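You operate a simulated robot arm through the tools that you are given. There is no shell and no other tool. Be economical: measure what you need, move in short steps, check, and stop when the job is done.

The job below is to be done with a simulated robot arm. You get a single attempt, and the scene is never put back.

## Task
Stand the short cup from the top of the bottling bench beside the cherry measuring jug. It goes on the side that lies toward x +0.7, y -0.7 (a direction in the base frame), with about 3 cm between them.
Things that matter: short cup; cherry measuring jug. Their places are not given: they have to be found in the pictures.

It is judged by the outcome, as a careful person would: the job done as asked, and still so three seconds after it is handed in. It fails if anything else is knocked over, pushed out of place, dropped, spilled or broken.

## Robot
A 7-joint arm with a two-finger parallel gripper, fixed in place. Base frame: the origin is at the foot of the arm, x ahead of it, y to its left, z up; the work surface is at about z = 0. Readings come in mm, degrees, newtons and seconds.
With the tool pointing down near the work surface it reaches from about 240 to 620 mm from the base axis. Its first joint turns from -66.0 to 66.0 degrees. Payload 2.6 kg.
The TCP is the grasp point between the finger pads, 30 mm short of the fingertips. In the tool frame z runs along the fingers and y along their closing line. Largest opening 94 mm; finger width 28, thickness 10; the body of the gripper, 50 by 96 mm, starts 55 mm behind the TCP.
Orientation is that of the tool frame in the base frame, as a unit quaternion [x, y, z, w]. With the fingers straight down and closing along the base's y, the tool's x points along the base's -x, its y along +y and its z along -z.

## Interface
- The arm moves only by the tool nudge_tool. Its argument "increments" is a list of rows, each a list of 3 entries, a list of its own where there are three numbers: the turn, a rotation vector about the base's x, y, z in units of 180 degrees (1.0 is 180 degrees), then the shift along the base's x, y, z in units of 300 mm (1.0 is 300 mm), then the closure, from 0 (fully open) to 1 (shut). In form: [[[ax, ay, az], [x, y, z], jaw], ...]. A call has 1 to 8 rows; each row is the pose to reach, as a shift and turn from the pose commanded when the call began. A call with a number of a shift or a turn outside -1 to 1 is refused whole. A row lasts 0.2 s, in which the tool goes at most 50 mm and 8.6 degrees; a call with a longer step from one row to the next is refused whole, and so is a gripper value outside its range. Where a pose cannot be reached the arm comes as near as it can. A force on the tool above 40 N (or 10 N above the force at the start of the call, whichever is more), or a blocked arm, ends the call early, and 0.2 s more pass. Each finger travels about 72 mm/s and halts on what it meets, pressing with about 27 N; the grip force reading is that of the motor and also rises with nothing between the fingers. The clock runs only during rows and for 0.2 s after the last one: add rows that repeat a pose to give the fingers time. It gives the time, the measured TCP pose, the force on the tool (base axes), the opening and the grip force at its end, in the units of the frame above (readings bear some noise), and new pictures: "show" is both (left out), scene, wrist or none.
- Cameras (640 x 400 px; columns grow to the right, rows downward): "scene" is fixed at [34.8, 441.2, 548.4]; the picture's right is [-0.72, -0.69, 0.00], its down [-0.49, 0.51, -0.70] and it looks along [0.49, -0.51, -0.71] (base axes); focal length 320 px, centre (320, 200). "wrist" rides on the gripper at [-37, 0, -58] in the tool frame; the picture's right is [0.00, -1.00, 0.00], its down [0.97, 0.00, -0.24] and it looks along [0.24, 0.00, 0.97] (tool axes); focal length 218 px, centre (320, 200).
- pixel_to_xyz(camera, pixels): there is no depth. For up to 12 entries [column, row, z] of the newest picture of that camera ("zoom" is the newest enlarged one), the place [x, y] in the base frame at which the ray of that pixel passes the height z, good to about 2 mm. The clock stands still meanwhile.
- enlarge(camera, box): a new picture of the part [left, top, right, bottom] of that camera's present view, enlarged. The clock stands still meanwhile.
- close_job(): hands the job in; it is judged then, once.

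Keep the steps short. Do not move on a guess: measure, check each grasp and each placing, and mend mistakes. In all there are 60 turns and 120 pictures (those below and enlarged ones count). Leave the gripper open and the arm clear of the work at the hand-in unless told otherwise, and finish with a single line.

The tools are called after "Request:" as a command line: name --argument value ..., lists and objects as JSON in quotes. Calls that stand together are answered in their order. nudge_tool: Moves the arm, as the interface text tells. Its arguments: {"type":"object","properties":{"increments":{"type":"array","items":{"type":"array"}},"show":{"type":"string","enum":["both","scene","wrist","none"]}},"required":["increments"]} The other tools are called the same way: pixel_to_xyz (camera, pixels) gives the place at which the rays of pixels pass given heights; enlarge (camera, box) takes an enlarged picture of a part of a camera's view; close_job () hands the job in.

At the start:

```text
time_s: 0.0
ee_pos: [424.8, 69.6, 215.5]
ee_rot: [0.0, 1.0, -0.001, 0.0]
wrist_force: [0.2, -0.5, -0.4]
gripper_width: 94.2
finger_force: 0.0
```

scene: 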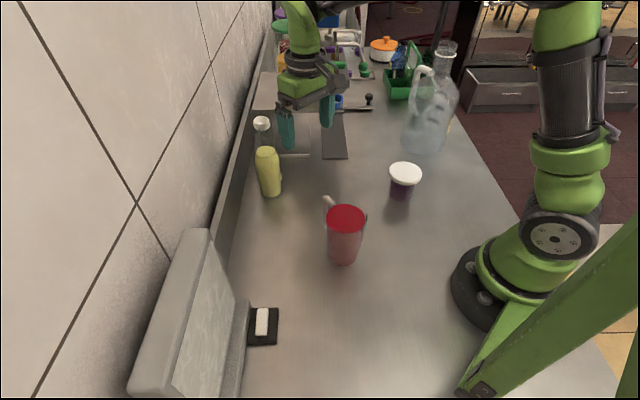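
wrist: 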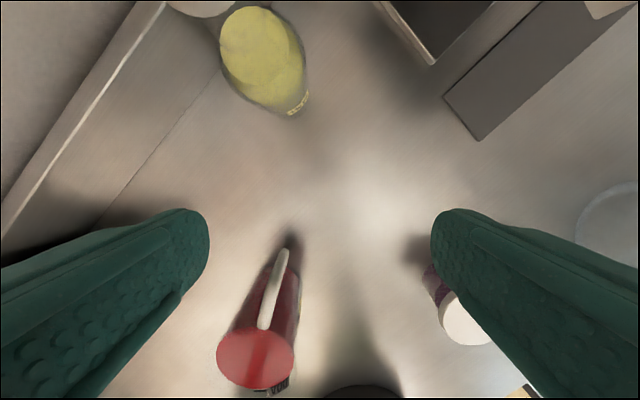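

I see a red jug-like vessel at (345,235), a white-lidded small container at (403,180), a yellow bottle and a glass jug. I'll enlarge these to identify them.

Request:
enlarge --camera "scene" --box '[290, 140, 450, 280]'

Request:
enlarge --camera "scene" --box '[240, 0, 480, 150]'

```text
2.86 times, centred on (370, 210) of scene
```

zoom: 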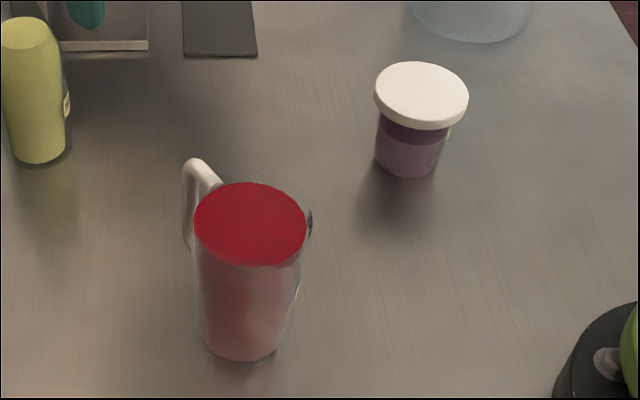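

```text
2.67 times, centred on (360, 75) of scene
```

zoom: 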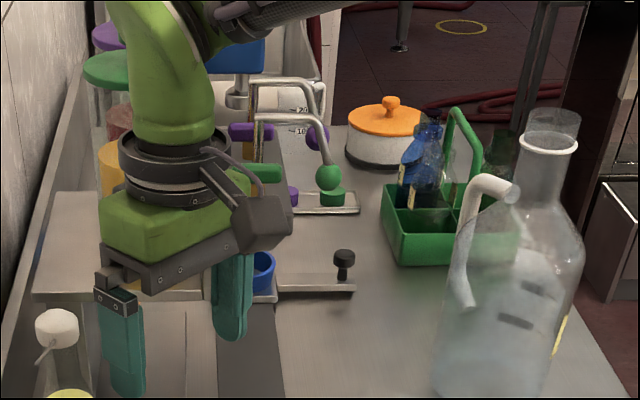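

The scene shows the candidate cup (white top) at about (403,180) and the red jug at (345,235). I'll measure their bases and tops.

Request:
pixel_to_xyz --camera "scene" --pixels '[[400, 201, 0], [389, 192, 0], [411, 194, 0], [405, 173, 60], [405, 173, 75], [389, 172, 60], [421, 173, 60], [342, 265, 0], [329, 256, 0], [356, 258, 0], [346, 218, 100], [346, 218, 120]]'

Request:
enlarge --camera "wrist" --box '[200, 220, 520, 400]'

```text
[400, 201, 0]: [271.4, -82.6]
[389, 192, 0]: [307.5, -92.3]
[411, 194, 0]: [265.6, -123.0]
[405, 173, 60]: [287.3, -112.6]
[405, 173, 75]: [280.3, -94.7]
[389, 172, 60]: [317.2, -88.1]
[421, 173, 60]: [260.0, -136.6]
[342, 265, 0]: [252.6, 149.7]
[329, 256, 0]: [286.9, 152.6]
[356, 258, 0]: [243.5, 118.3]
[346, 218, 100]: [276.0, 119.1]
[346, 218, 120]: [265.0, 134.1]
```

```text
2.00 times, centred on (360, 310) of wrist
```

zoom: 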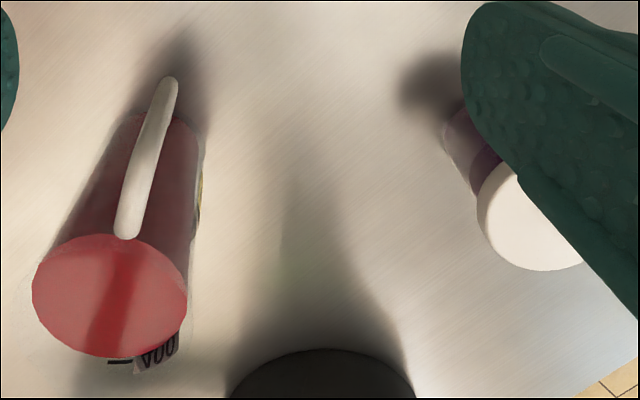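

The red one carries volume marks and a handle: it's the cherry measuring jug, at about (270,130). The white-topped cup stands at about (290,-103). I'll swing the open gripper part of the way toward the cup at its present height to see it better and uncover the far bench.

Request:
nudge_tool --increments '[[[0, 0, 0], [-0.03, -0.12, 0.03], 0], [[0, 0, 0], [-0.07, -0.25, 0.06], 0], [[0, 0, 0], [-0.11, -0.38, 0.1], 0], [[0, 0, 0], [-0.15, -0.5, 0.1], 0], [[0, 0, 0], [-0.15, -0.5, 0.1], 0]]'

Request:
pixel_to_xyz --camera "scene" --pixels '[[424, 153, 0], [403, 145, 0], [446, 150, 0], [447, 42, 250], [270, 197, 0]]'

```text
time_s: 1.2
ee_pos: [375.9, -82.5, 248.9]
ee_rot: [0.0, 1.0, 0.001, 0.001]
wrist_force: [-0.2, 0.8, 0.1]
gripper_width: 93.9
finger_force: 0.0
```

scene: 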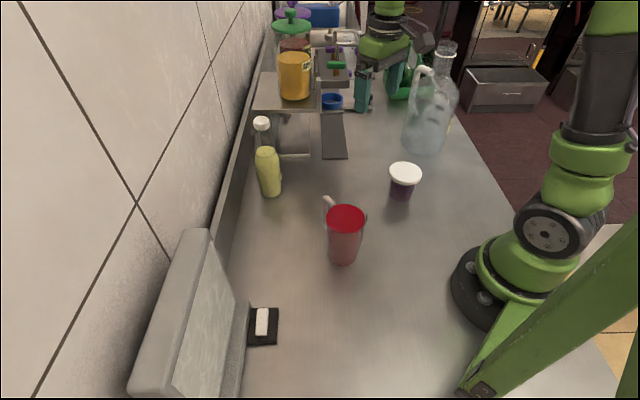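
wrist: 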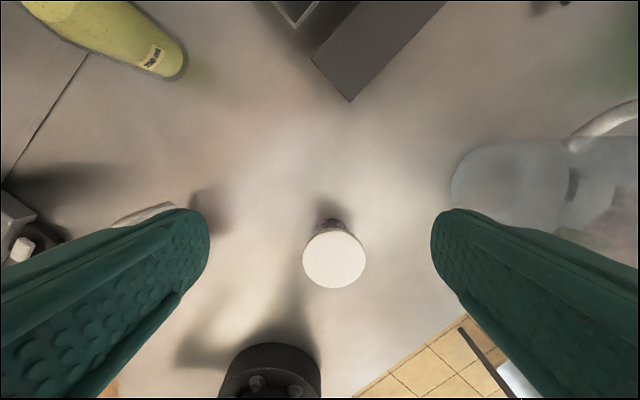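

```text
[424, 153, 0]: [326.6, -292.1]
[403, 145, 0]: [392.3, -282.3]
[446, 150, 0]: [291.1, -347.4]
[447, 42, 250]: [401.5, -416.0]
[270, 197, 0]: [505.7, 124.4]
```

The far bench is uncovered now: a shelf with an orange and a red jar, and something blue at (331,100). I'll enlarge that, and the cup.

Request:
enlarge --camera "scene" --box '[250, 0, 410, 120]'

Request:
enlarge --camera "scene" --box '[374, 155, 434, 205]'

Request:
enlarge --camera "wrist" --box '[280, 190, 390, 290]'

```text
3.33 times, centred on (330, 60) of scene
```

zoom: 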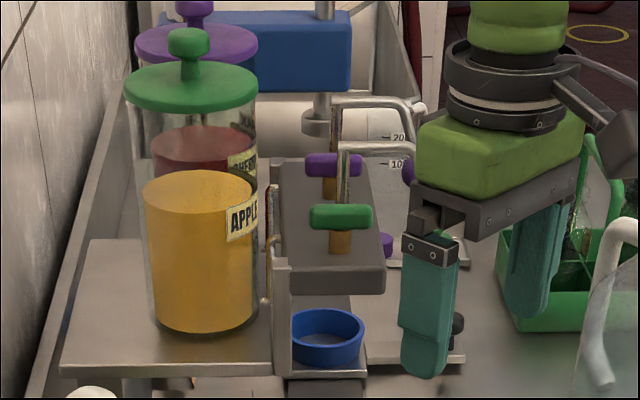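

```text
8.00 times, centred on (404, 180) of scene
```

zoom: 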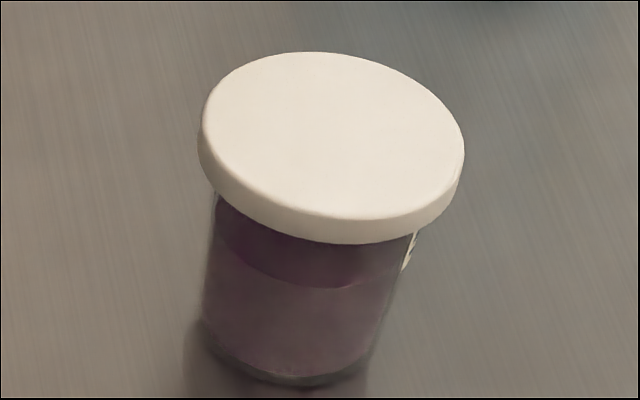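

```text
4.00 times, centred on (335, 240) of wrist
```

zoom: 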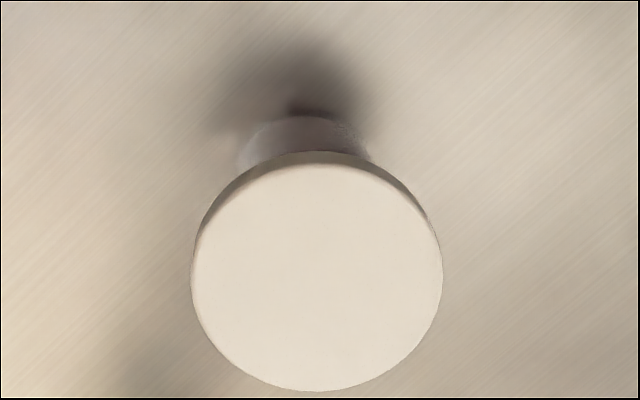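

The blue piece is a fixed locating ring at the tap, so the lidded cup is the short cup. Its lid overhangs the body by about 10 mm and may be loose. I'll measure lid height and body width using both cameras.

Request:
pixel_to_xyz --camera "scene" --pixels '[[405.5, 172, 50], [405.5, 172, 60], [405.5, 172, 70], [405.5, 172, 80], [402, 184.5, 60], [402, 184.5, 70], [398, 203.0, 0], [389.3, 198, 0], [411, 200, 0]]'

Request:
pixel_to_xyz --camera "wrist" --pixels '[[334.2, 259.5, 50], [334.2, 259.5, 60], [334.2, 259.5, 70], [334.2, 259.5, 80], [303, 259, 65], [365.5, 259, 65], [331, 219, 0], [316, 226, 10], [347, 226, 10]]'

```text
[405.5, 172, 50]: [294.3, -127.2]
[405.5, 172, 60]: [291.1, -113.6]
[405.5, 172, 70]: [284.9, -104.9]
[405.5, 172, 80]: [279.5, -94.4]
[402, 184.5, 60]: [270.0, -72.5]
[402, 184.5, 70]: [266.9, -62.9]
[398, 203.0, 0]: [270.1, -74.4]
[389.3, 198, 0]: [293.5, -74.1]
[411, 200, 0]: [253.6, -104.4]
```

```text
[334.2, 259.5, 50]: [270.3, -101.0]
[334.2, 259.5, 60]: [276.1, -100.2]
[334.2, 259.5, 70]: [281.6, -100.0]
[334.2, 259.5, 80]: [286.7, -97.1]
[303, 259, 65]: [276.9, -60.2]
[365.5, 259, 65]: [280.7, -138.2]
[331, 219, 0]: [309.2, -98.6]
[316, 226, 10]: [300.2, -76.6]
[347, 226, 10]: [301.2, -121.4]
```

Both views agree: lid top at z≈72, centre (283,-100), lid about 75 mm wide, body about 50 mm. To avoid holding only the lid, I'll grip the body below it with the tool tilted about 60°, reaching toward +y. First I'll yaw the tool by 65° and move to (275,-160) at height.

Request:
nudge_tool --increments '[[[0, 0, 0.045], [-0.04, -0.03, 0.01], 0], [[0, 0, 0.09], [-0.09, -0.06, 0.02], 0], [[0, 0, 0.135], [-0.13, -0.1, 0.02], 0], [[0, 0, 0.18], [-0.17, -0.13, 0.02], 0], [[0, 0, 0.225], [-0.21, -0.16, 0.02], 0], [[0, 0, 0.27], [-0.25, -0.19, 0.02], 0], [[0, 0, 0.315], [-0.3, -0.22, 0.02], 0], [[0, 0, 0.36], [-0.35, -0.26, 0.02], 0]]'

```text
time_s: 3.0
ee_pos: [274.4, -156.2, 251.0]
ee_rot: [-0.536, 0.844, -0.001, 0.0]
wrist_force: [-0.3, -0.5, 0.0]
gripper_width: 94.1
finger_force: 0.0
```

scene: 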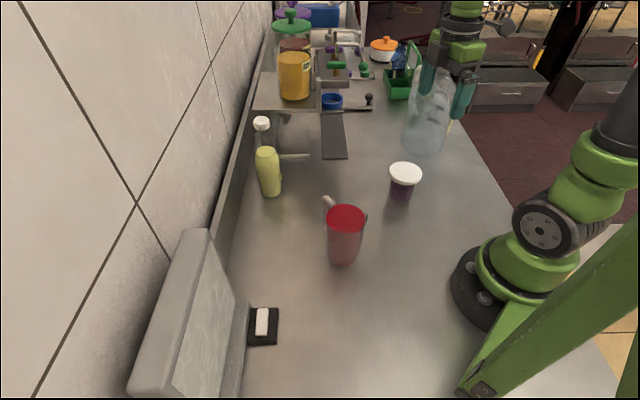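
wrist: 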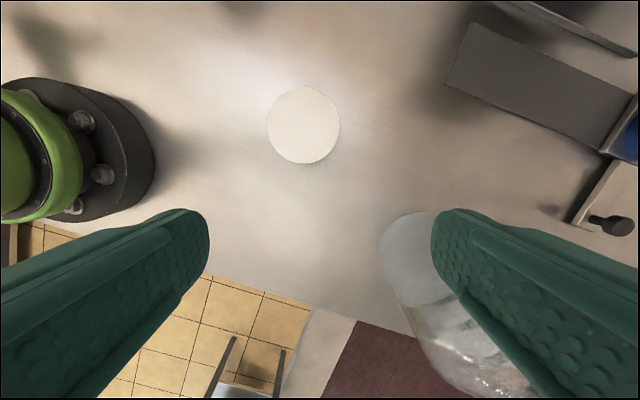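

The yaw worked. In the wrist view the glass jug is near the right finger (column 430, row 260), so I'll measure its edges before tilting.

Request:
pixel_to_xyz --camera "wrist" --pixels '[[380, 240, 0], [405, 212, 0], [382, 255, 100], [400, 295, 150], [420, 345, 200], [303, 125, 72], [303, 340, 0], [350, 320, 0]]'

Request:
enlarge --camera "wrist" --box '[360, 200, 560, 400]'

Request:
enlarge --camera "scene" --box '[380, 20, 500, 170]'

```text
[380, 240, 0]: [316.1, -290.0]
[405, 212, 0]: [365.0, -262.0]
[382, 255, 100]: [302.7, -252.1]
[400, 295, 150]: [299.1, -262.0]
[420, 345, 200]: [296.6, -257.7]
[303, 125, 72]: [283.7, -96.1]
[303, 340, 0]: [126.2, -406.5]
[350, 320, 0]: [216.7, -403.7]
```

```text
2.00 times, centred on (460, 300) of wrist
```

zoom: 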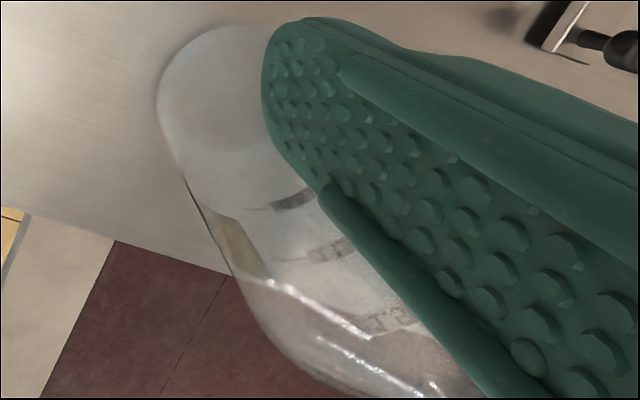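

```text
2.67 times, centred on (440, 95) of scene
```

zoom: 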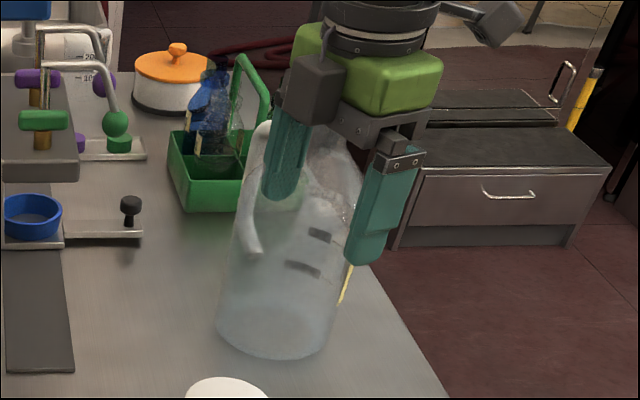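

The glass jug stands around (368,-315), radius about 53, so the hand at (255,-165) has more than 60 mm of room. Next I tilt 60° toward (0.42,0.91) while coming down to z=165.

Request:
nudge_tool --increments '[[[0.038, -0.018, 0], [-0.01, -0.003, -0.03], 0], [[0.0755, -0.0355, 0], [-0.02, -0.006, -0.07], 0], [[0.113, -0.053, 0], [-0.03, -0.01, -0.11], 0], [[0.151, -0.071, 0], [-0.04, -0.013, -0.15], 0], [[0.189, -0.089, 0], [-0.05, -0.016, -0.19], 0], [[0.2265, -0.1065, 0], [-0.06, -0.02, -0.23], 0], [[0.264, -0.124, 0], [-0.067, -0.022, -0.26], 0], [[0.302, -0.142, 0], [-0.067, -0.022, -0.29], 0]]'

```text
time_s: 4.8
ee_pos: [288.0, -154.4, 169.9]
ee_rot: [-0.462, 0.733, 0.27, 0.419]
wrist_force: [-0.2, 0.0, 0.1]
gripper_width: 94.2
finger_force: 0.1
out of reach, approached as far as the arm can: row 8
```

scene: 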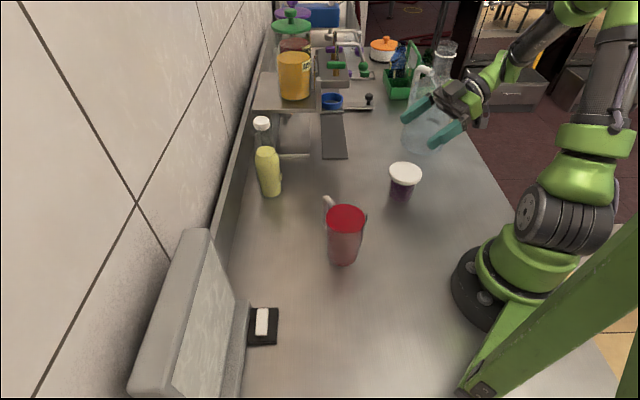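
wrist: 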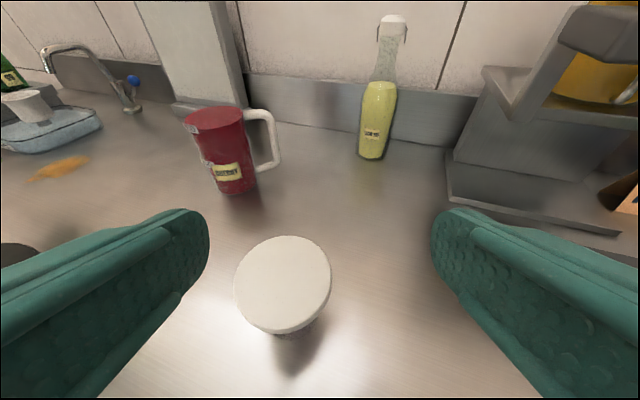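

The tilt was nearly reached, but the position is 33 mm short in x (a limit near the base). The wrist view confirms the "cherry" label on the jug, with its handle toward +x. I'll move toward a point above the cup, with fingertips above the lid, and check reach.

Request:
nudge_tool --increments '[[[0, 0, 0], [0.03, 0.07, -0.04], 0], [[0, 0, 0], [0.06, 0.13, -0.08], 0], [[0, 0, 0], [0.083, 0.197, -0.14], 0], [[0, 0, 0], [0.083, 0.197, -0.14], 0]]'

```text
time_s: 5.8
ee_pos: [314.2, -92.5, 130.2]
ee_rot: [-0.464, 0.731, 0.269, 0.423]
wrist_force: [0.0, 0.6, -0.1]
gripper_width: 93.9
finger_force: 0.0
```

scene: 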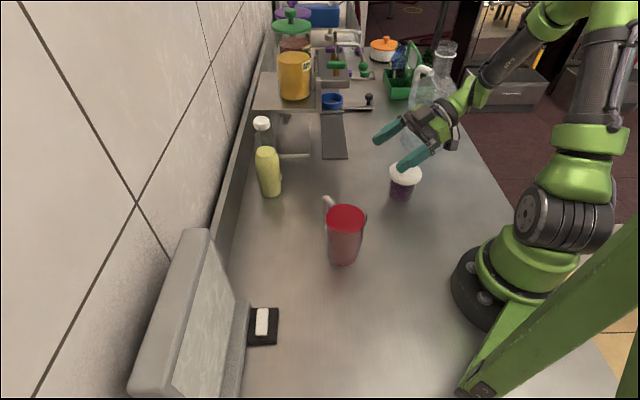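
wrist: 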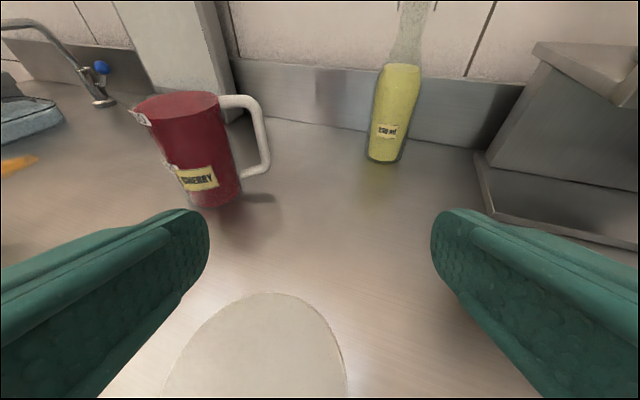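

Reached without limit; commands count from the achieved pose. Now I test a shift back in x to line up over the cup at (280,-106), still above the lid.

Request:
nudge_tool --increments '[[[0, 0, 0], [-0.06, -0.025, -0.01], 0], [[0, 0, 0], [-0.115, -0.05, -0.02], 0], [[0, 0, 0], [-0.115, -0.05, -0.02], 0]]'

```text
time_s: 6.6
ee_pos: [289.1, -106.5, 127.3]
ee_rot: [-0.463, 0.733, 0.268, 0.42]
wrist_force: [0.4, -0.4, -0.7]
gripper_width: 93.9
finger_force: 0.0
out of reach, approached as far as the arm can: row 2, 3
```

scene: 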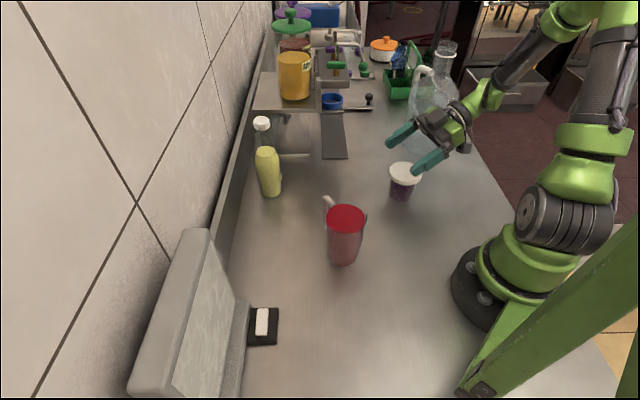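
wrist: 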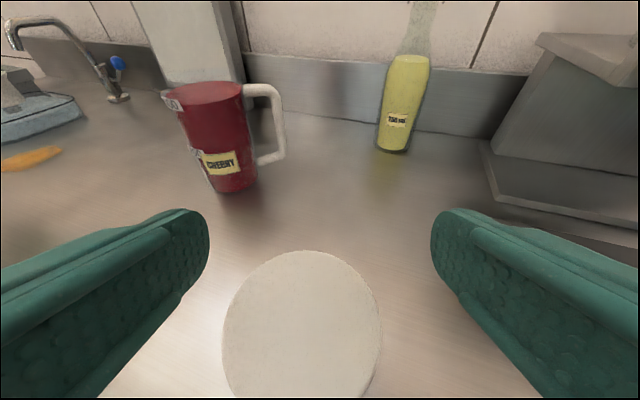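

I'm 7 mm short in x with this yaw. Yawing a further 15° moves the wrist away from the base, so I'll do that and centre on x=282, y=-108 at the same height.

Request:
nudge_tool --increments '[[[0, 0, 0.042], [0, 0, 0], 0], [[0, 0, 0.083], [-0.012, -0.003, 0], 0], [[0, 0, 0.083], [-0.024, -0.005, 0], 0], [[0, 0, 0.083], [-0.024, -0.005, 0], 0]]'

```text
time_s: 7.6
ee_pos: [294.1, -102.3, 128.4]
ee_rot: [-0.555, 0.665, 0.322, 0.383]
wrist_force: [0.1, 0.9, 0.5]
gripper_width: 94.1
finger_force: 0.0
out of reach, approached as far as the arm can: row 2, 3, 4
```

scene: 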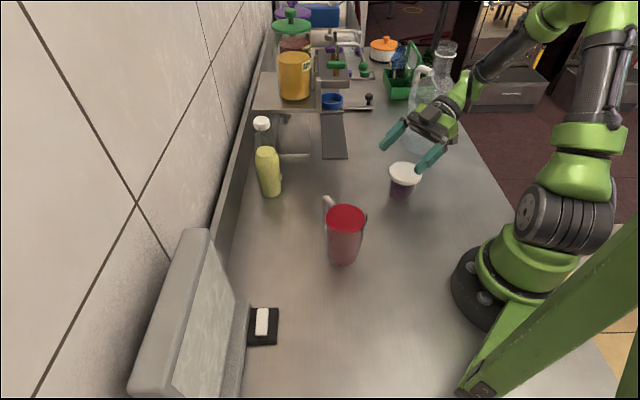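
wrist: 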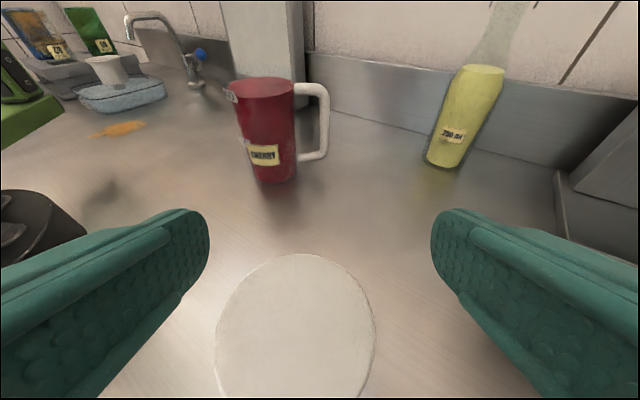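

More yaw made it worse; the limit seems to be closeness to the base, which should ease lower down. I'll undo the yaw and back off behind the cup in -y, clear of the glass jug. Then I'll come down to z≈70 and see what's reachable.

Request:
nudge_tool --increments '[[[0, 0, -0.042], [0.01, -0.1, 0], 0], [[0, 0, -0.083], [0.01, -0.2, 0], 0], [[0, 0, -0.083], [0.007, -0.32, 0], 0], [[0, 0, -0.083], [0.007, -0.32, -0.1], 0], [[0, 0, -0.083], [0.007, -0.32, -0.2], 0], [[0, 0, -0.083], [0.007, -0.32, -0.2], 0]]'

```text
time_s: 9.0
ee_pos: [322.8, -195.9, 72.0]
ee_rot: [-0.464, 0.732, 0.269, 0.42]
wrist_force: [0.0, 0.3, -0.1]
gripper_width: 94.1
finger_force: 0.1
out of reach, approached as far as the arm can: row 1, 2, 3, 4, 5, 6
```

scene: 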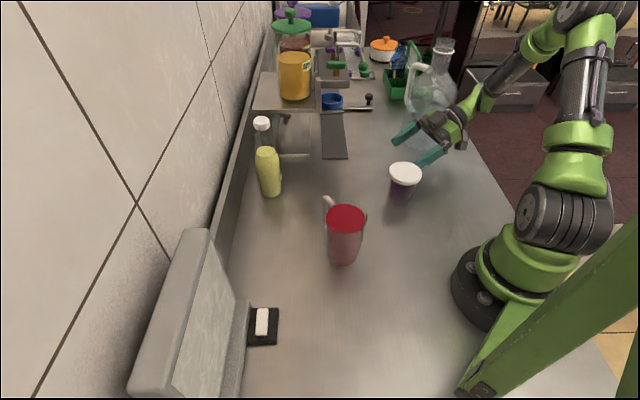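
wrist: 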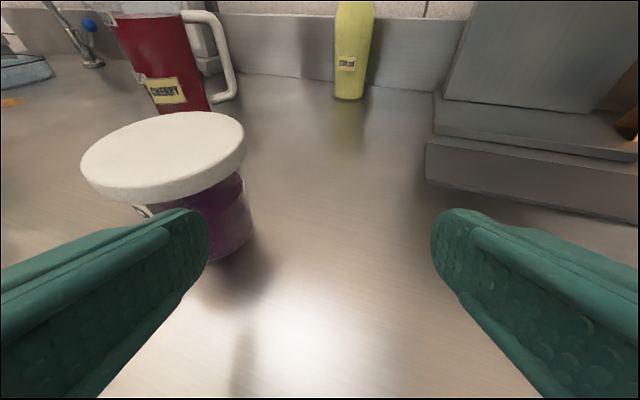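

Going further back is worse, so the limit is a wrist/first-joint combination and less yaw should help. I'll rise, yaw back 20° and go above the cup at about (277,-105), where the 94 mm opening can pass the 75 mm lid from above.

Request:
nudge_tool --increments '[[[0, 0, 0], [0, 0, 0.12], 0], [[0, 0, 0], [0, 0, 0.2], 0], [[0, 0, -0.037], [-0.05, 0.1, 0.2], 0], [[0, 0, -0.074], [-0.1, 0.2, 0.2], 0], [[0, 0, -0.111], [-0.153, 0.303, 0.2], 0], [[0, 0, -0.111], [-0.153, 0.303, 0.2], 0]]'

```text
time_s: 10.4
ee_pos: [282.4, -104.0, 137.5]
ee_rot: [-0.33, 0.801, 0.192, 0.46]
wrist_force: [0.4, -0.1, 0.3]
gripper_width: 94.0
finger_force: 0.1
out of reach, approached as far as the arm can: row 5, 6
```

scene: 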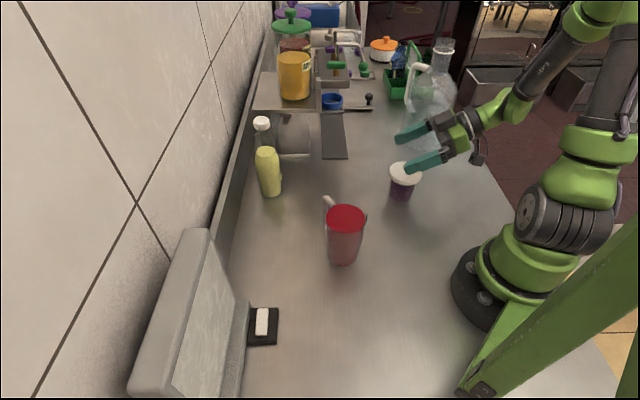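
wrist: 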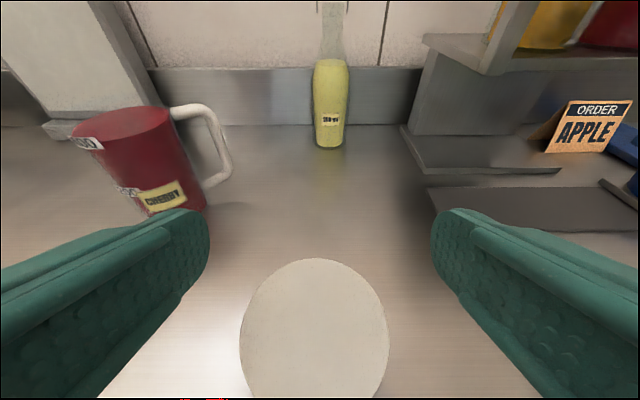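

The cup lid is now nearly centred between the fingers (lid centre column 315 against 320). I'll descend straddling it to z≈75, nudging 8 mm back, then check.

Request:
nudge_tool --increments '[[[0, 0, 0], [-0.008, 0.006, -0.07], 0], [[0, 0, 0], [-0.015, 0.0, -0.14], 0], [[0, 0, 0], [-0.027, -0.012, -0.21], 0], [[0, 0, 0], [-0.027, -0.012, -0.21], 0]]'

```text
time_s: 11.4
ee_pos: [304.1, -110.3, 115.1]
ee_rot: [-0.33, 0.801, 0.192, 0.46]
wrist_force: [-0.6, -0.2, -0.3]
gripper_width: 94.0
finger_force: 0.1
out of reach, approached as far as the arm can: row 1, 2, 3, 4
```

scene: 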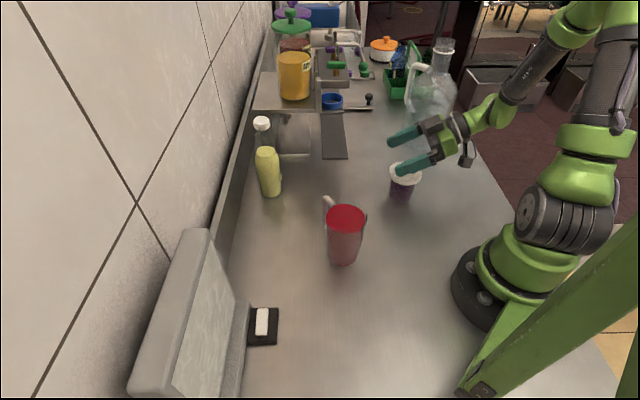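
wrist: 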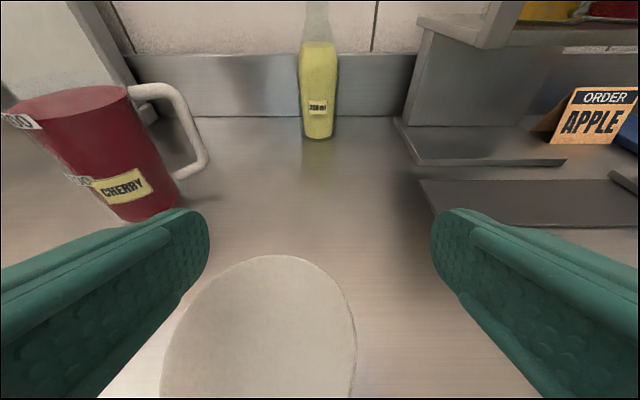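

Lower is worse, so a body grip from this side isn't reachable. I'll return the tool to vertical above the cup and try a lid-height grip, with a few-millimetre test lift to see whether lid and body are one. First I rise and undo the tilt.

Request:
nudge_tool --increments '[[[-0.0295, 0.0295, 0], [0, 0, 0.08], 0], [[-0.059, 0.059, 0], [0, 0, 0.16], 0], [[-0.0885, 0.0885, 0], [0, 0.01, 0.23], 0], [[-0.118, 0.118, 0], [0, 0.02, 0.25], 0], [[-0.1475, 0.1475, 0], [-0.013, 0.033, 0.25], 0], [[-0.177, 0.177, 0], [-0.013, 0.033, 0.25], 0], [[-0.2065, 0.2065, 0], [-0.013, 0.033, 0.25], 0], [[-0.2357, 0.2357, 0], [-0.013, 0.033, 0.25], 0]]' --show "none"

```text
time_s: 13.2
ee_pos: [302.3, -101.4, 186.7]
ee_rot: [-0.382, 0.924, -0.001, 0.001]
wrist_force: [-0.6, -0.1, 0.6]
gripper_width: 93.8
finger_force: 0.0
```

The tool is vertical again at yaw 45°. I'll yaw back 90° in total to -45°, so the closing line will be square to the jug direction at placing, going 64.8° first.

Request:
nudge_tool --increments '[[[0, 0, -0.045], [0, 0, 0.01], 0], [[0, 0, -0.09], [0, 0, 0.02], 0], [[0, 0, -0.135], [0, 0, 0.02], 0], [[0, 0, -0.18], [0, 0, 0.02], 0], [[0, 0, -0.225], [0, 0, 0.02], 0], [[0, 0, -0.27], [0, 0, 0.02], 0], [[0, 0, -0.315], [0, 0, 0.02], 0], [[0, 0, -0.36], [0, 0, 0.02], 0]]' --show "none"

Request:
nudge_tool --increments '[[[0, 0, -0.045], [-0.02, 0, 0], 0], [[0, 0, -0.09], [-0.04, 0, 0], 0], [[0, 0, -0.14], [-0.063, 0.005, 0], 0], [[0, 0, -0.14], [-0.063, 0.005, 0], 0]]'

```text
time_s: 15.0
ee_pos: [301.6, -101.5, 194.2]
ee_rot: [0.173, 0.985, -0.001, 0.001]
wrist_force: [0.0, -0.5, -0.4]
gripper_width: 94.2
finger_force: 0.1
```

```text
refused: row 3 steps farther than a row can; nothing moved
```

Row 3 was slightly too long a turn; I'll resend it with smaller steps.

Request:
nudge_tool --increments '[[[0, 0, -0.045], [-0.02, 0, 0], 0], [[0, 0, -0.09], [-0.04, 0, 0], 0], [[0, 0, -0.135], [-0.063, 0.005, 0], 0], [[0, 0, -0.14], [-0.063, 0.005, 0], 0]]'

```text
time_s: 16.0
ee_pos: [285.3, -100.0, 193.7]
ee_rot: [0.385, 0.923, -0.001, 0.0]
wrist_force: [0.5, 0.1, -0.8]
gripper_width: 93.6
finger_force: 0.1
```

scene: 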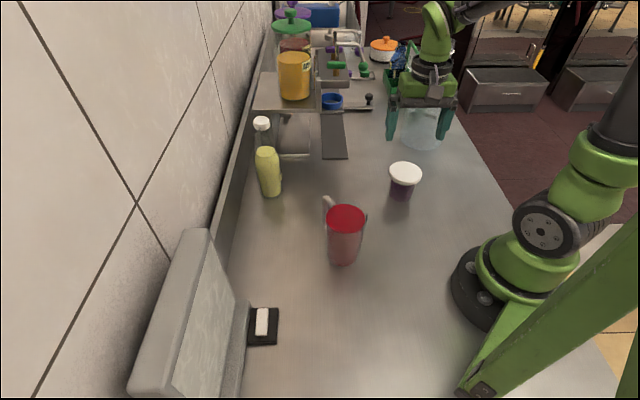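
wrist: 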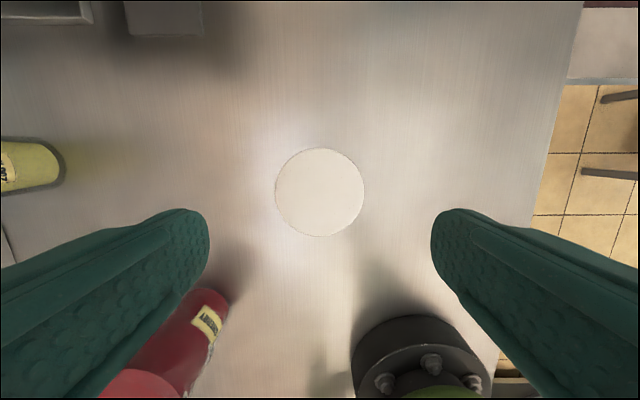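

The lid shows centred at (320,192). I'll measure its centre and edges at lid height.

Request:
pixel_to_xyz --camera "wrist" --pixels '[[320, 192, 72], [275.5, 192, 72], [365, 192, 72], [320, 148, 72], [320, 237, 72], [320, 192, 66]]'

```text
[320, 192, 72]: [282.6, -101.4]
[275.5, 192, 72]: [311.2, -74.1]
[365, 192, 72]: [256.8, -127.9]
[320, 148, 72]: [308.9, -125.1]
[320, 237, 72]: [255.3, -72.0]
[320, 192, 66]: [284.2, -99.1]
```

Lid centre (282.5,-100.5), diameter 76 mm. I'll centre on it and descend with the fingers open to z≈68, which leaves about 9 mm each side.

Request:
nudge_tool --increments '[[[0, 0, 0], [-0.009, -0.002, -0.06], 0], [[0, 0, 0], [-0.009, -0.002, -0.16], 0], [[0, 0, 0], [-0.009, -0.002, -0.26], 0], [[0, 0, 0], [-0.009, -0.002, -0.34], 0], [[0, 0, 0], [-0.009, -0.002, -0.42], 0], [[0, 0, 0], [-0.009, -0.002, -0.42], 0]]'

```text
time_s: 17.4
ee_pos: [279.8, -102.6, 65.1]
ee_rot: [0.383, 0.924, -0.001, 0.0]
wrist_force: [-0.6, 0.4, -0.7]
gripper_width: 93.9
finger_force: 0.0
```

scene: 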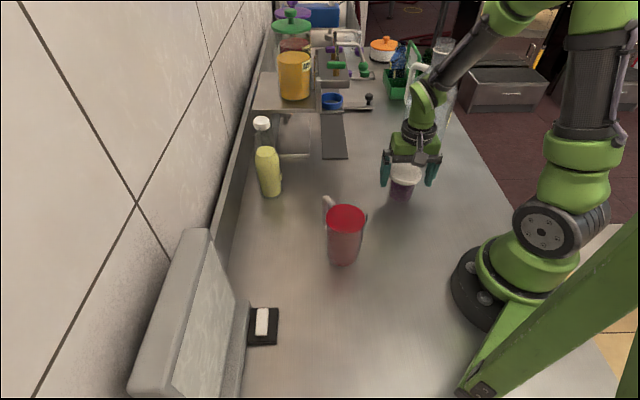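
wrist: 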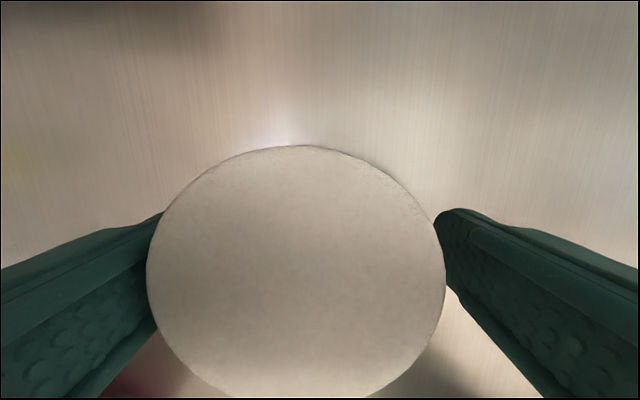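

The lid sits about 5 mm toward the left finger (lid centre column 296). I'll shift to centre it and then close gently.

Request:
nudge_tool --increments '[[[0, 0, 0], [0.012, 0.012, 0], 0], [[0, 0, 0], [0.012, 0.012, 0], 0.1], [[0, 0, 0], [0.012, 0.012, 0], 0.15], [[0, 0, 0], [0.012, 0.012, 0], 0.15]]' --show "wrist"

```text
time_s: 18.4
ee_pos: [283.8, -99.1, 66.5]
ee_rot: [0.384, 0.923, -0.001, 0.0]
wrist_force: [0.5, -1.2, 0.5]
gripper_width: 80.0
finger_force: 0.0
```

wrist: 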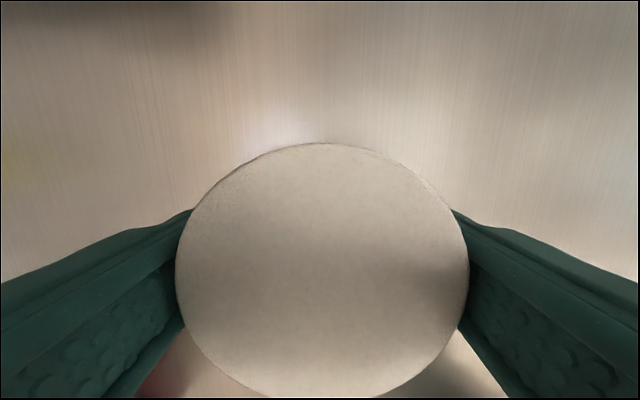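

The lid is centred and the gap is 80 mm. Now I close onto it.

Request:
nudge_tool --increments '[[[0, 0, 0], [0, 0, 0], 0.22], [[0, 0, 0], [0, 0, 0], 0.35], [[0, 0, 0], [0, 0, 0], 0.35], [[0, 0, 0], [0, 0, 0], 0.35]]' --show "none"

```text
time_s: 19.4
ee_pos: [282.2, -99.4, 66.7]
ee_rot: [0.383, 0.924, -0.001, 0.001]
wrist_force: [-0.3, -0.4, 0.4]
gripper_width: 73.4
finger_force: 27.2
```

The grip holds at 73.4 mm with 27 N. Next is a test lift of 6 mm with a look at whether the body comes up too.

Request:
nudge_tool --increments '[[[0, 0, 0], [0, 0, 0.01], 0.35], [[0, 0, 0], [0, 0, 0.02], 0.35], [[0, 0, 0], [0, 0, 0.02], 0.35]]' --show "none"

Request:
enlarge --camera "scene" --box '[370, 140, 450, 210]'

```text
time_s: 20.2
ee_pos: [283.3, -98.0, 73.5]
ee_rot: [0.383, 0.924, -0.001, 0.0]
wrist_force: [0.5, 0.2, -1.5]
gripper_width: 73.3
finger_force: 27.1
```

```text
5.71 times, centred on (410, 175) of scene
```

zoom: 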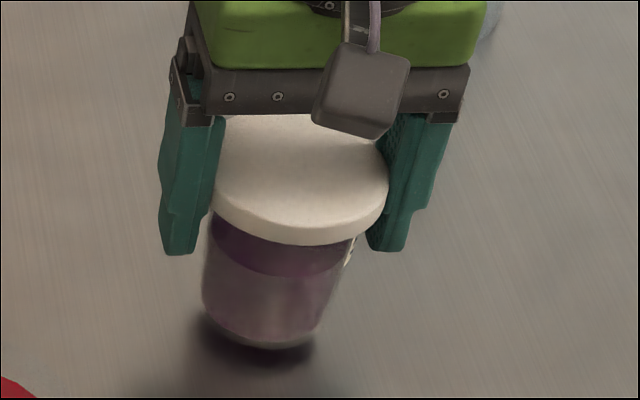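

The body rose with the lid: the bottom edge moved up about 2 px and the shadow separated, with no gap at the lid. I'll lift a further 12 mm, hold for slip, and check again.

Request:
nudge_tool --increments '[[[0, 0, 0], [0, 0, 0.02], 0.35], [[0, 0, 0], [0, 0, 0.04], 0.35], [[0, 0, 0], [0, 0, 0.04], 0.35], [[0, 0, 0], [0, 0, 0.04], 0.35], [[0, 0, 0], [0, 0, 0.04], 0.35]]' --show "none"

Request:
enlarge --camera "scene" --box '[370, 140, 450, 210]'

Request:
enlarge --camera "scene" --box '[300, 180, 390, 275]'

```text
time_s: 21.4
ee_pos: [282.1, -98.0, 85.7]
ee_rot: [0.383, 0.924, -0.001, 0.001]
wrist_force: [2.2, 0.8, -1.2]
gripper_width: 73.3
finger_force: 26.8
```

```text
5.71 times, centred on (410, 175) of scene
```

zoom: 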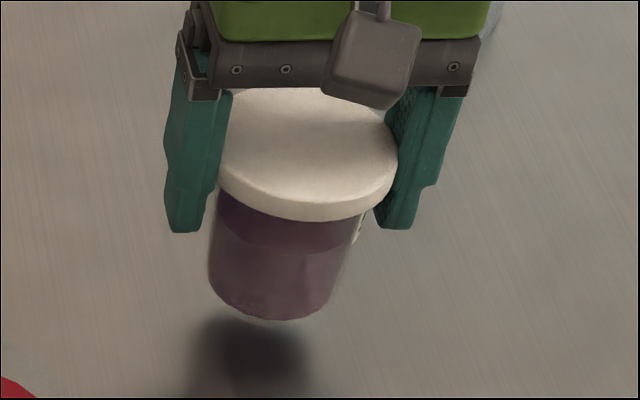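

```text
4.21 times, centred on (345, 228) of scene
```

zoom: 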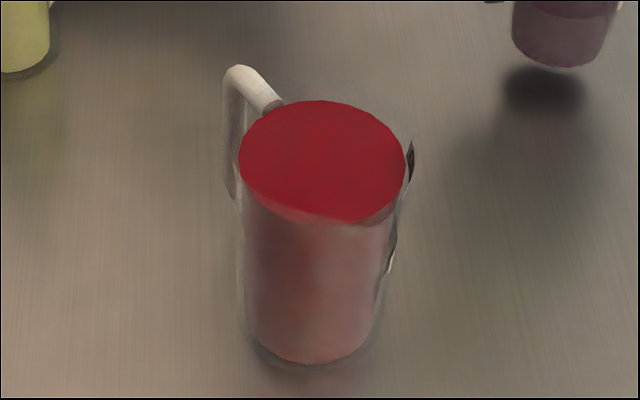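

The cup is one piece and held steadily. Now the jug's base edges, rim and handle, from the zoom picture.

Request:
pixel_to_xyz --camera "zoom" --pixels '[[308, 370, 0], [248, 345, 0], [378, 345, 0], [322, 160, 100], [322, 160, 115], [238, 68, 100], [238, 68, 115], [228, 185, 30], [240, 155, 110], [405, 155, 110]]'

```text
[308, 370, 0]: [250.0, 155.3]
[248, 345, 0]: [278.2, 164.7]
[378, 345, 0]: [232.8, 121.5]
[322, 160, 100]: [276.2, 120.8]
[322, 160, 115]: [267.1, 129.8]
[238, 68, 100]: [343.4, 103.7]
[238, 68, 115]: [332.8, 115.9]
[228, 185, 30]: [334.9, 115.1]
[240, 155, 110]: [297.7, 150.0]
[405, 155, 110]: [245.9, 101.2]
```

Jug axis is about (268,130), radius 33–36, with the handle reaching to about (335,112). For a gap of about 3 cm the cup centre goes about 98 mm from the jug axis, near (337,61). I'll carry it at low height to (328,20) first and look.

Request:
nudge_tool --increments '[[[0, 0, 0], [0.03, 0.07, 0.03], 0.35], [[0, 0, 0], [0.06, 0.16, 0.05], 0.35], [[0, 0, 0], [0.1, 0.25, 0.05], 0.35], [[0, 0, 0], [0.13, 0.33, 0.05], 0.35], [[0, 0, 0], [0.15, 0.39, 0.05], 0.35], [[0, 0, 0], [0.15, 0.39, 0.05], 0.35]]'

```text
time_s: 22.8
ee_pos: [329.7, 17.9, 101.3]
ee_rot: [0.384, 0.923, -0.001, 0.0]
wrist_force: [-0.1, 0.0, -1.6]
gripper_width: 73.3
finger_force: 27.5
```

scene: 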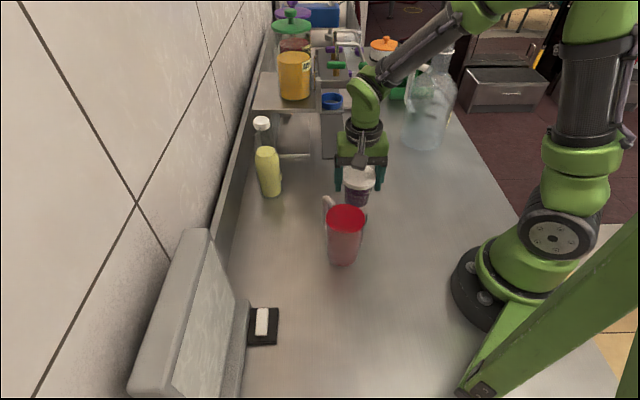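
wrist: 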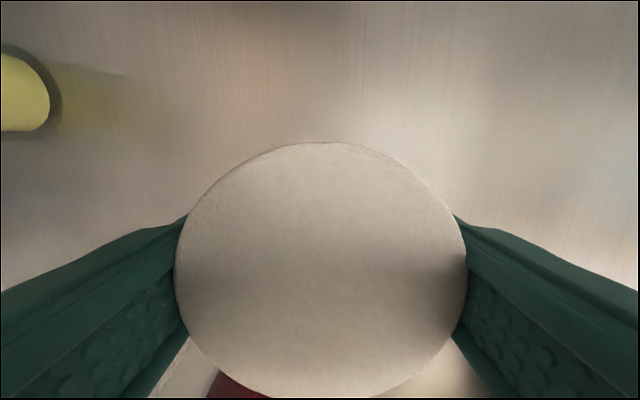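

I checked the handle and jug axis against the first wrist picture: jug (269,130), handle tip (335,114). The target (338,61) keeps clear of the handle by about 15 mm. Moving there at this height, then partly down.

Request:
nudge_tool --increments '[[[0, 0, 0], [0.014, 0.07, 0], 0.35], [[0, 0, 0], [0.028, 0.144, 0], 0.35], [[0, 0, 0], [0.028, 0.144, 0], 0.35], [[0, 0, 0], [0.028, 0.144, -0.05], 0.35], [[0, 0, 0], [0.028, 0.144, -0.09], 0.35], [[0, 0, 0], [0.028, 0.144, -0.09], 0.35]]'

Request:
enlarge --camera "scene" --box '[290, 130, 410, 280]'

```text
time_s: 24.2
ee_pos: [336.8, 64.3, 74.7]
ee_rot: [0.384, 0.923, -0.002, 0.001]
wrist_force: [-1.0, -0.2, -1.2]
gripper_width: 73.4
finger_force: 27.3
```

scene: 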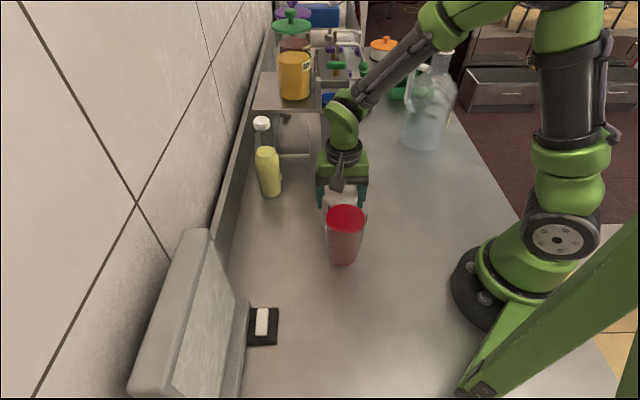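
wrist: 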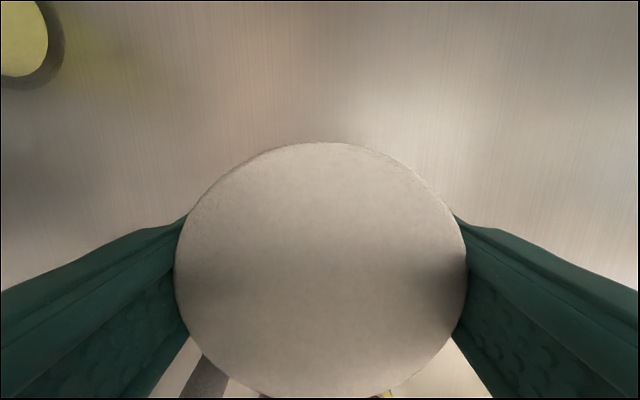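

```text
2.67 times, centred on (350, 205) of scene
```

zoom: 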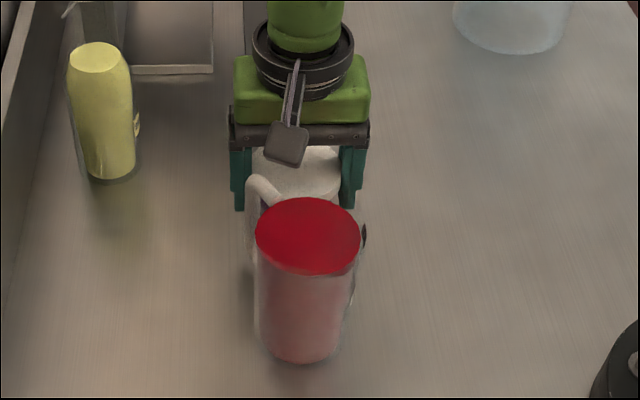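

The cup hangs about 8 mm above the bench, no contact. A small box on the gripper hangs on the jug side (zoom (285,150)); I'll check its clearance to the jug and handle before lowering.

Request:
pixel_to_xyz --camera "zoom" --pixels '[[285, 165, 110], [285, 165, 130], [285, 165, 150], [285, 165, 170], [308, 235, 112], [248, 185, 115]]'

Request:
enlarge --camera "scene" --box '[315, 160, 375, 215]'

Request:
enlarge --camera "wrist" --box '[120, 320, 520, 400]'

```text
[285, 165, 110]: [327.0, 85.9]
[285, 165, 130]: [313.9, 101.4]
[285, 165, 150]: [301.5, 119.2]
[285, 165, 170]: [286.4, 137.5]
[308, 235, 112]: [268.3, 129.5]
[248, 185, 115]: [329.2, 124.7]
```

```text
7.27 times, centred on (345, 188) of scene
```

zoom: 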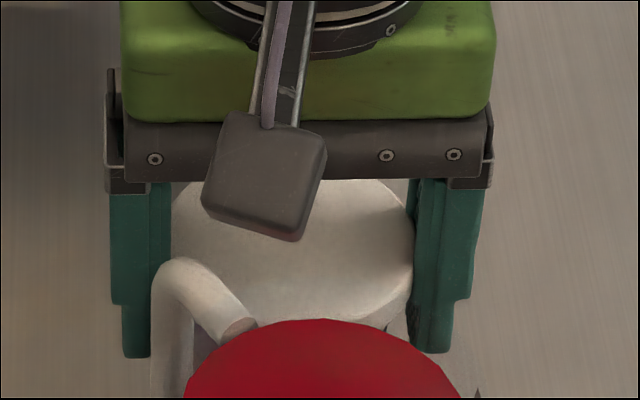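

```text
1.60 times, centred on (320, 360) of wrist
```

zoom: 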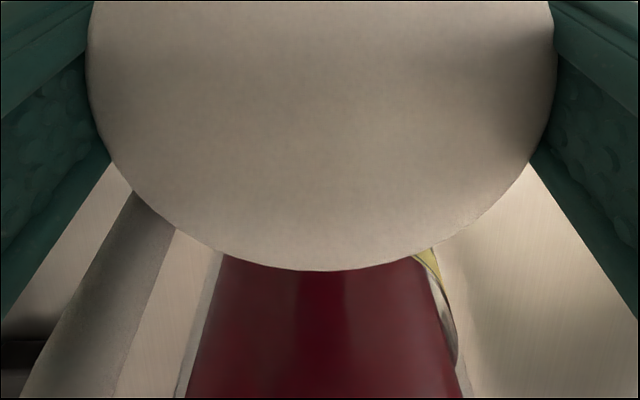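

The box's underside is about z≈125 and near the handle top. The cup is now 94 mm from the jug axis, so I'll back off 5 mm away from the jug (better for the gap too) and lower 5 mm, then check.

Request:
nudge_tool --increments '[[[0, 0, 0], [0.013, -0.013, 0], 0.35], [[0, 0, 0], [0.013, -0.013, 0], 0.35], [[0, 0, 0], [0.013, -0.013, -0.008], 0.35], [[0, 0, 0], [0.013, -0.013, -0.016], 0.35], [[0, 0, 0], [0.013, -0.013, -0.016], 0.35]]' --show "none"

Request:
enlarge --camera "scene" --box '[315, 160, 375, 215]'

```text
time_s: 25.4
ee_pos: [340.6, 58.4, 68.7]
ee_rot: [0.384, 0.923, -0.001, 0.0]
wrist_force: [-0.1, -0.3, -1.6]
gripper_width: 73.1
finger_force: 27.0
```

```text
7.27 times, centred on (345, 188) of scene
```

zoom: 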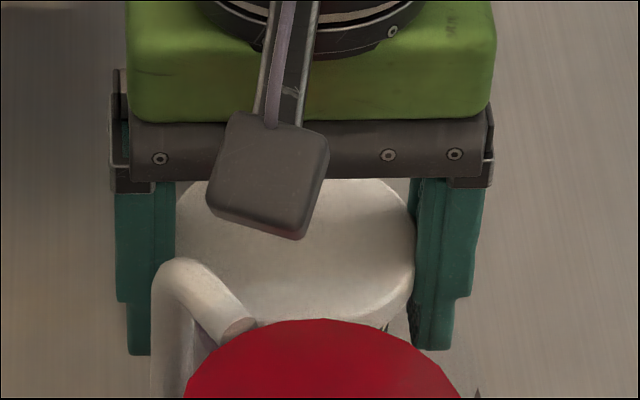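

The cup is now 101 mm from the jug axis, and still carrying its weight (-1.6 N). I'll lower by about 1 mm per row until the bench takes the load.

Request:
nudge_tool --increments '[[[0, 0, 0], [0, 0, -0.004], 0.35], [[0, 0, 0], [0, 0, -0.007], 0.35], [[0, 0, 0], [0, 0, -0.007], 0.35]]' --show "none"

```text
time_s: 26.2
ee_pos: [340.9, 58.4, 68.5]
ee_rot: [0.384, 0.923, -0.001, 0.0]
wrist_force: [-0.6, 0.4, -1.0]
gripper_width: 73.2
finger_force: 26.2
```

The height reads 68.5 (noisy), so contact isn't clear. A further 2 mm.

Request:
nudge_tool --increments '[[[0, 0, 0], [0, 0, -0.003], 0.35], [[0, 0, 0], [0, 0, -0.006], 0.35], [[0, 0, 0], [0, 0, -0.006], 0.35], [[0, 0, 0], [0, 0, -0.006], 0.35]]' --show "none"

```text
time_s: 27.2
ee_pos: [341.8, 57.4, 65.7]
ee_rot: [0.384, 0.923, -0.001, 0.0]
wrist_force: [-2.1, -0.8, 5.8]
gripper_width: 73.3
finger_force: 27.5
```

The force turned to +5.8 N upward: the cup stands on the bench. I'll ease the fingers open to about 84 mm first and look.

Request:
nudge_tool --increments '[[[0, 0, 0], [0, 0, 0.003], 0.2], [[0, 0, 0], [0, 0, 0.003], 0.12], [[0, 0, 0], [0, 0, 0.003], 0.06], [[0, 0, 0], [0, 0, 0.003], 0.06]]'

```text
time_s: 28.2
ee_pos: [339.7, 57.4, 67.3]
ee_rot: [0.384, 0.923, -0.001, 0.0]
wrist_force: [0.6, -0.1, 0.3]
gripper_width: 88.5
finger_force: 0.1
```

scene: 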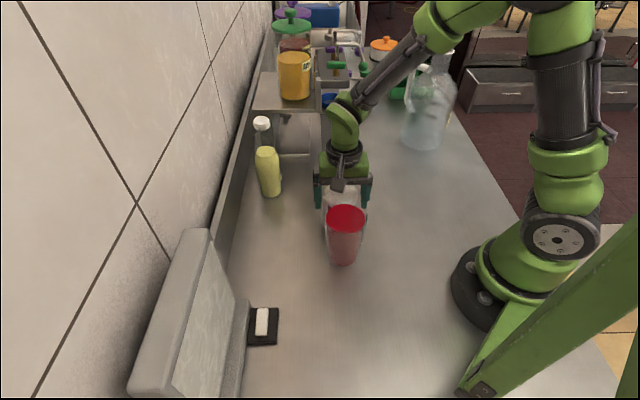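
wrist: 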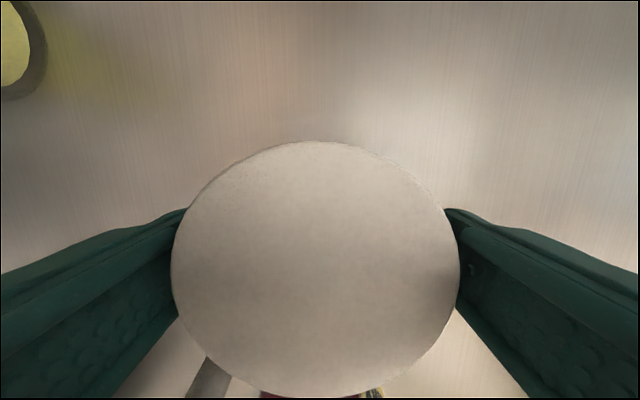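

The cup is free and stands upright. I'll open fully with a 1 mm centring shift, then rise straight up.

Request:
nudge_tool --increments '[[[0, 0, 0], [0.003, 0.003, 0], 0], [[0, 0, 0], [0.003, 0.003, 0], 0], [[0, 0, 0], [0.003, 0.003, 0.05], 0], [[0, 0, 0], [0.003, 0.003, 0.12], 0], [[0, 0, 0], [0.003, 0.003, 0.24], 0], [[0, 0, 0], [0.003, 0.003, 0.38], 0], [[0, 0, 0], [0.003, 0.003, 0.5], 0], [[0, 0, 0], [0.003, 0.003, 0.5], 0]]'

```text
time_s: 30.0
ee_pos: [341.5, 62.7, 216.6]
ee_rot: [0.382, 0.924, -0.001, 0.001]
wrist_force: [-0.1, 0.5, -0.5]
gripper_width: 94.0
finger_force: 0.0
```

scene: 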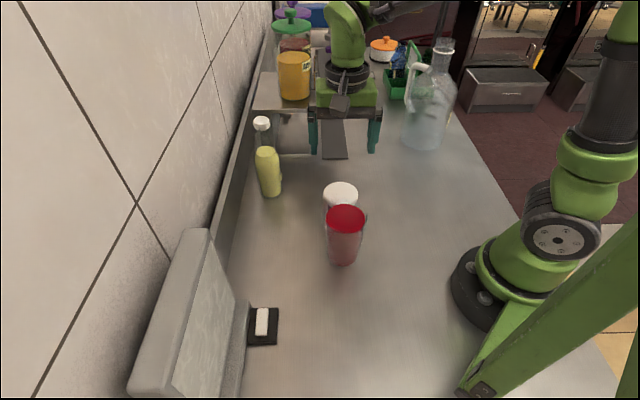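
wrist: 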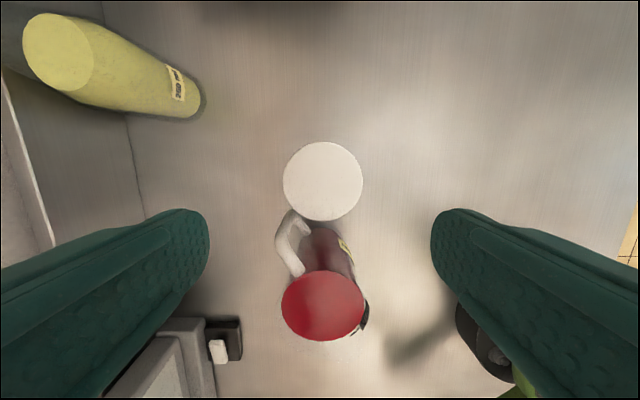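

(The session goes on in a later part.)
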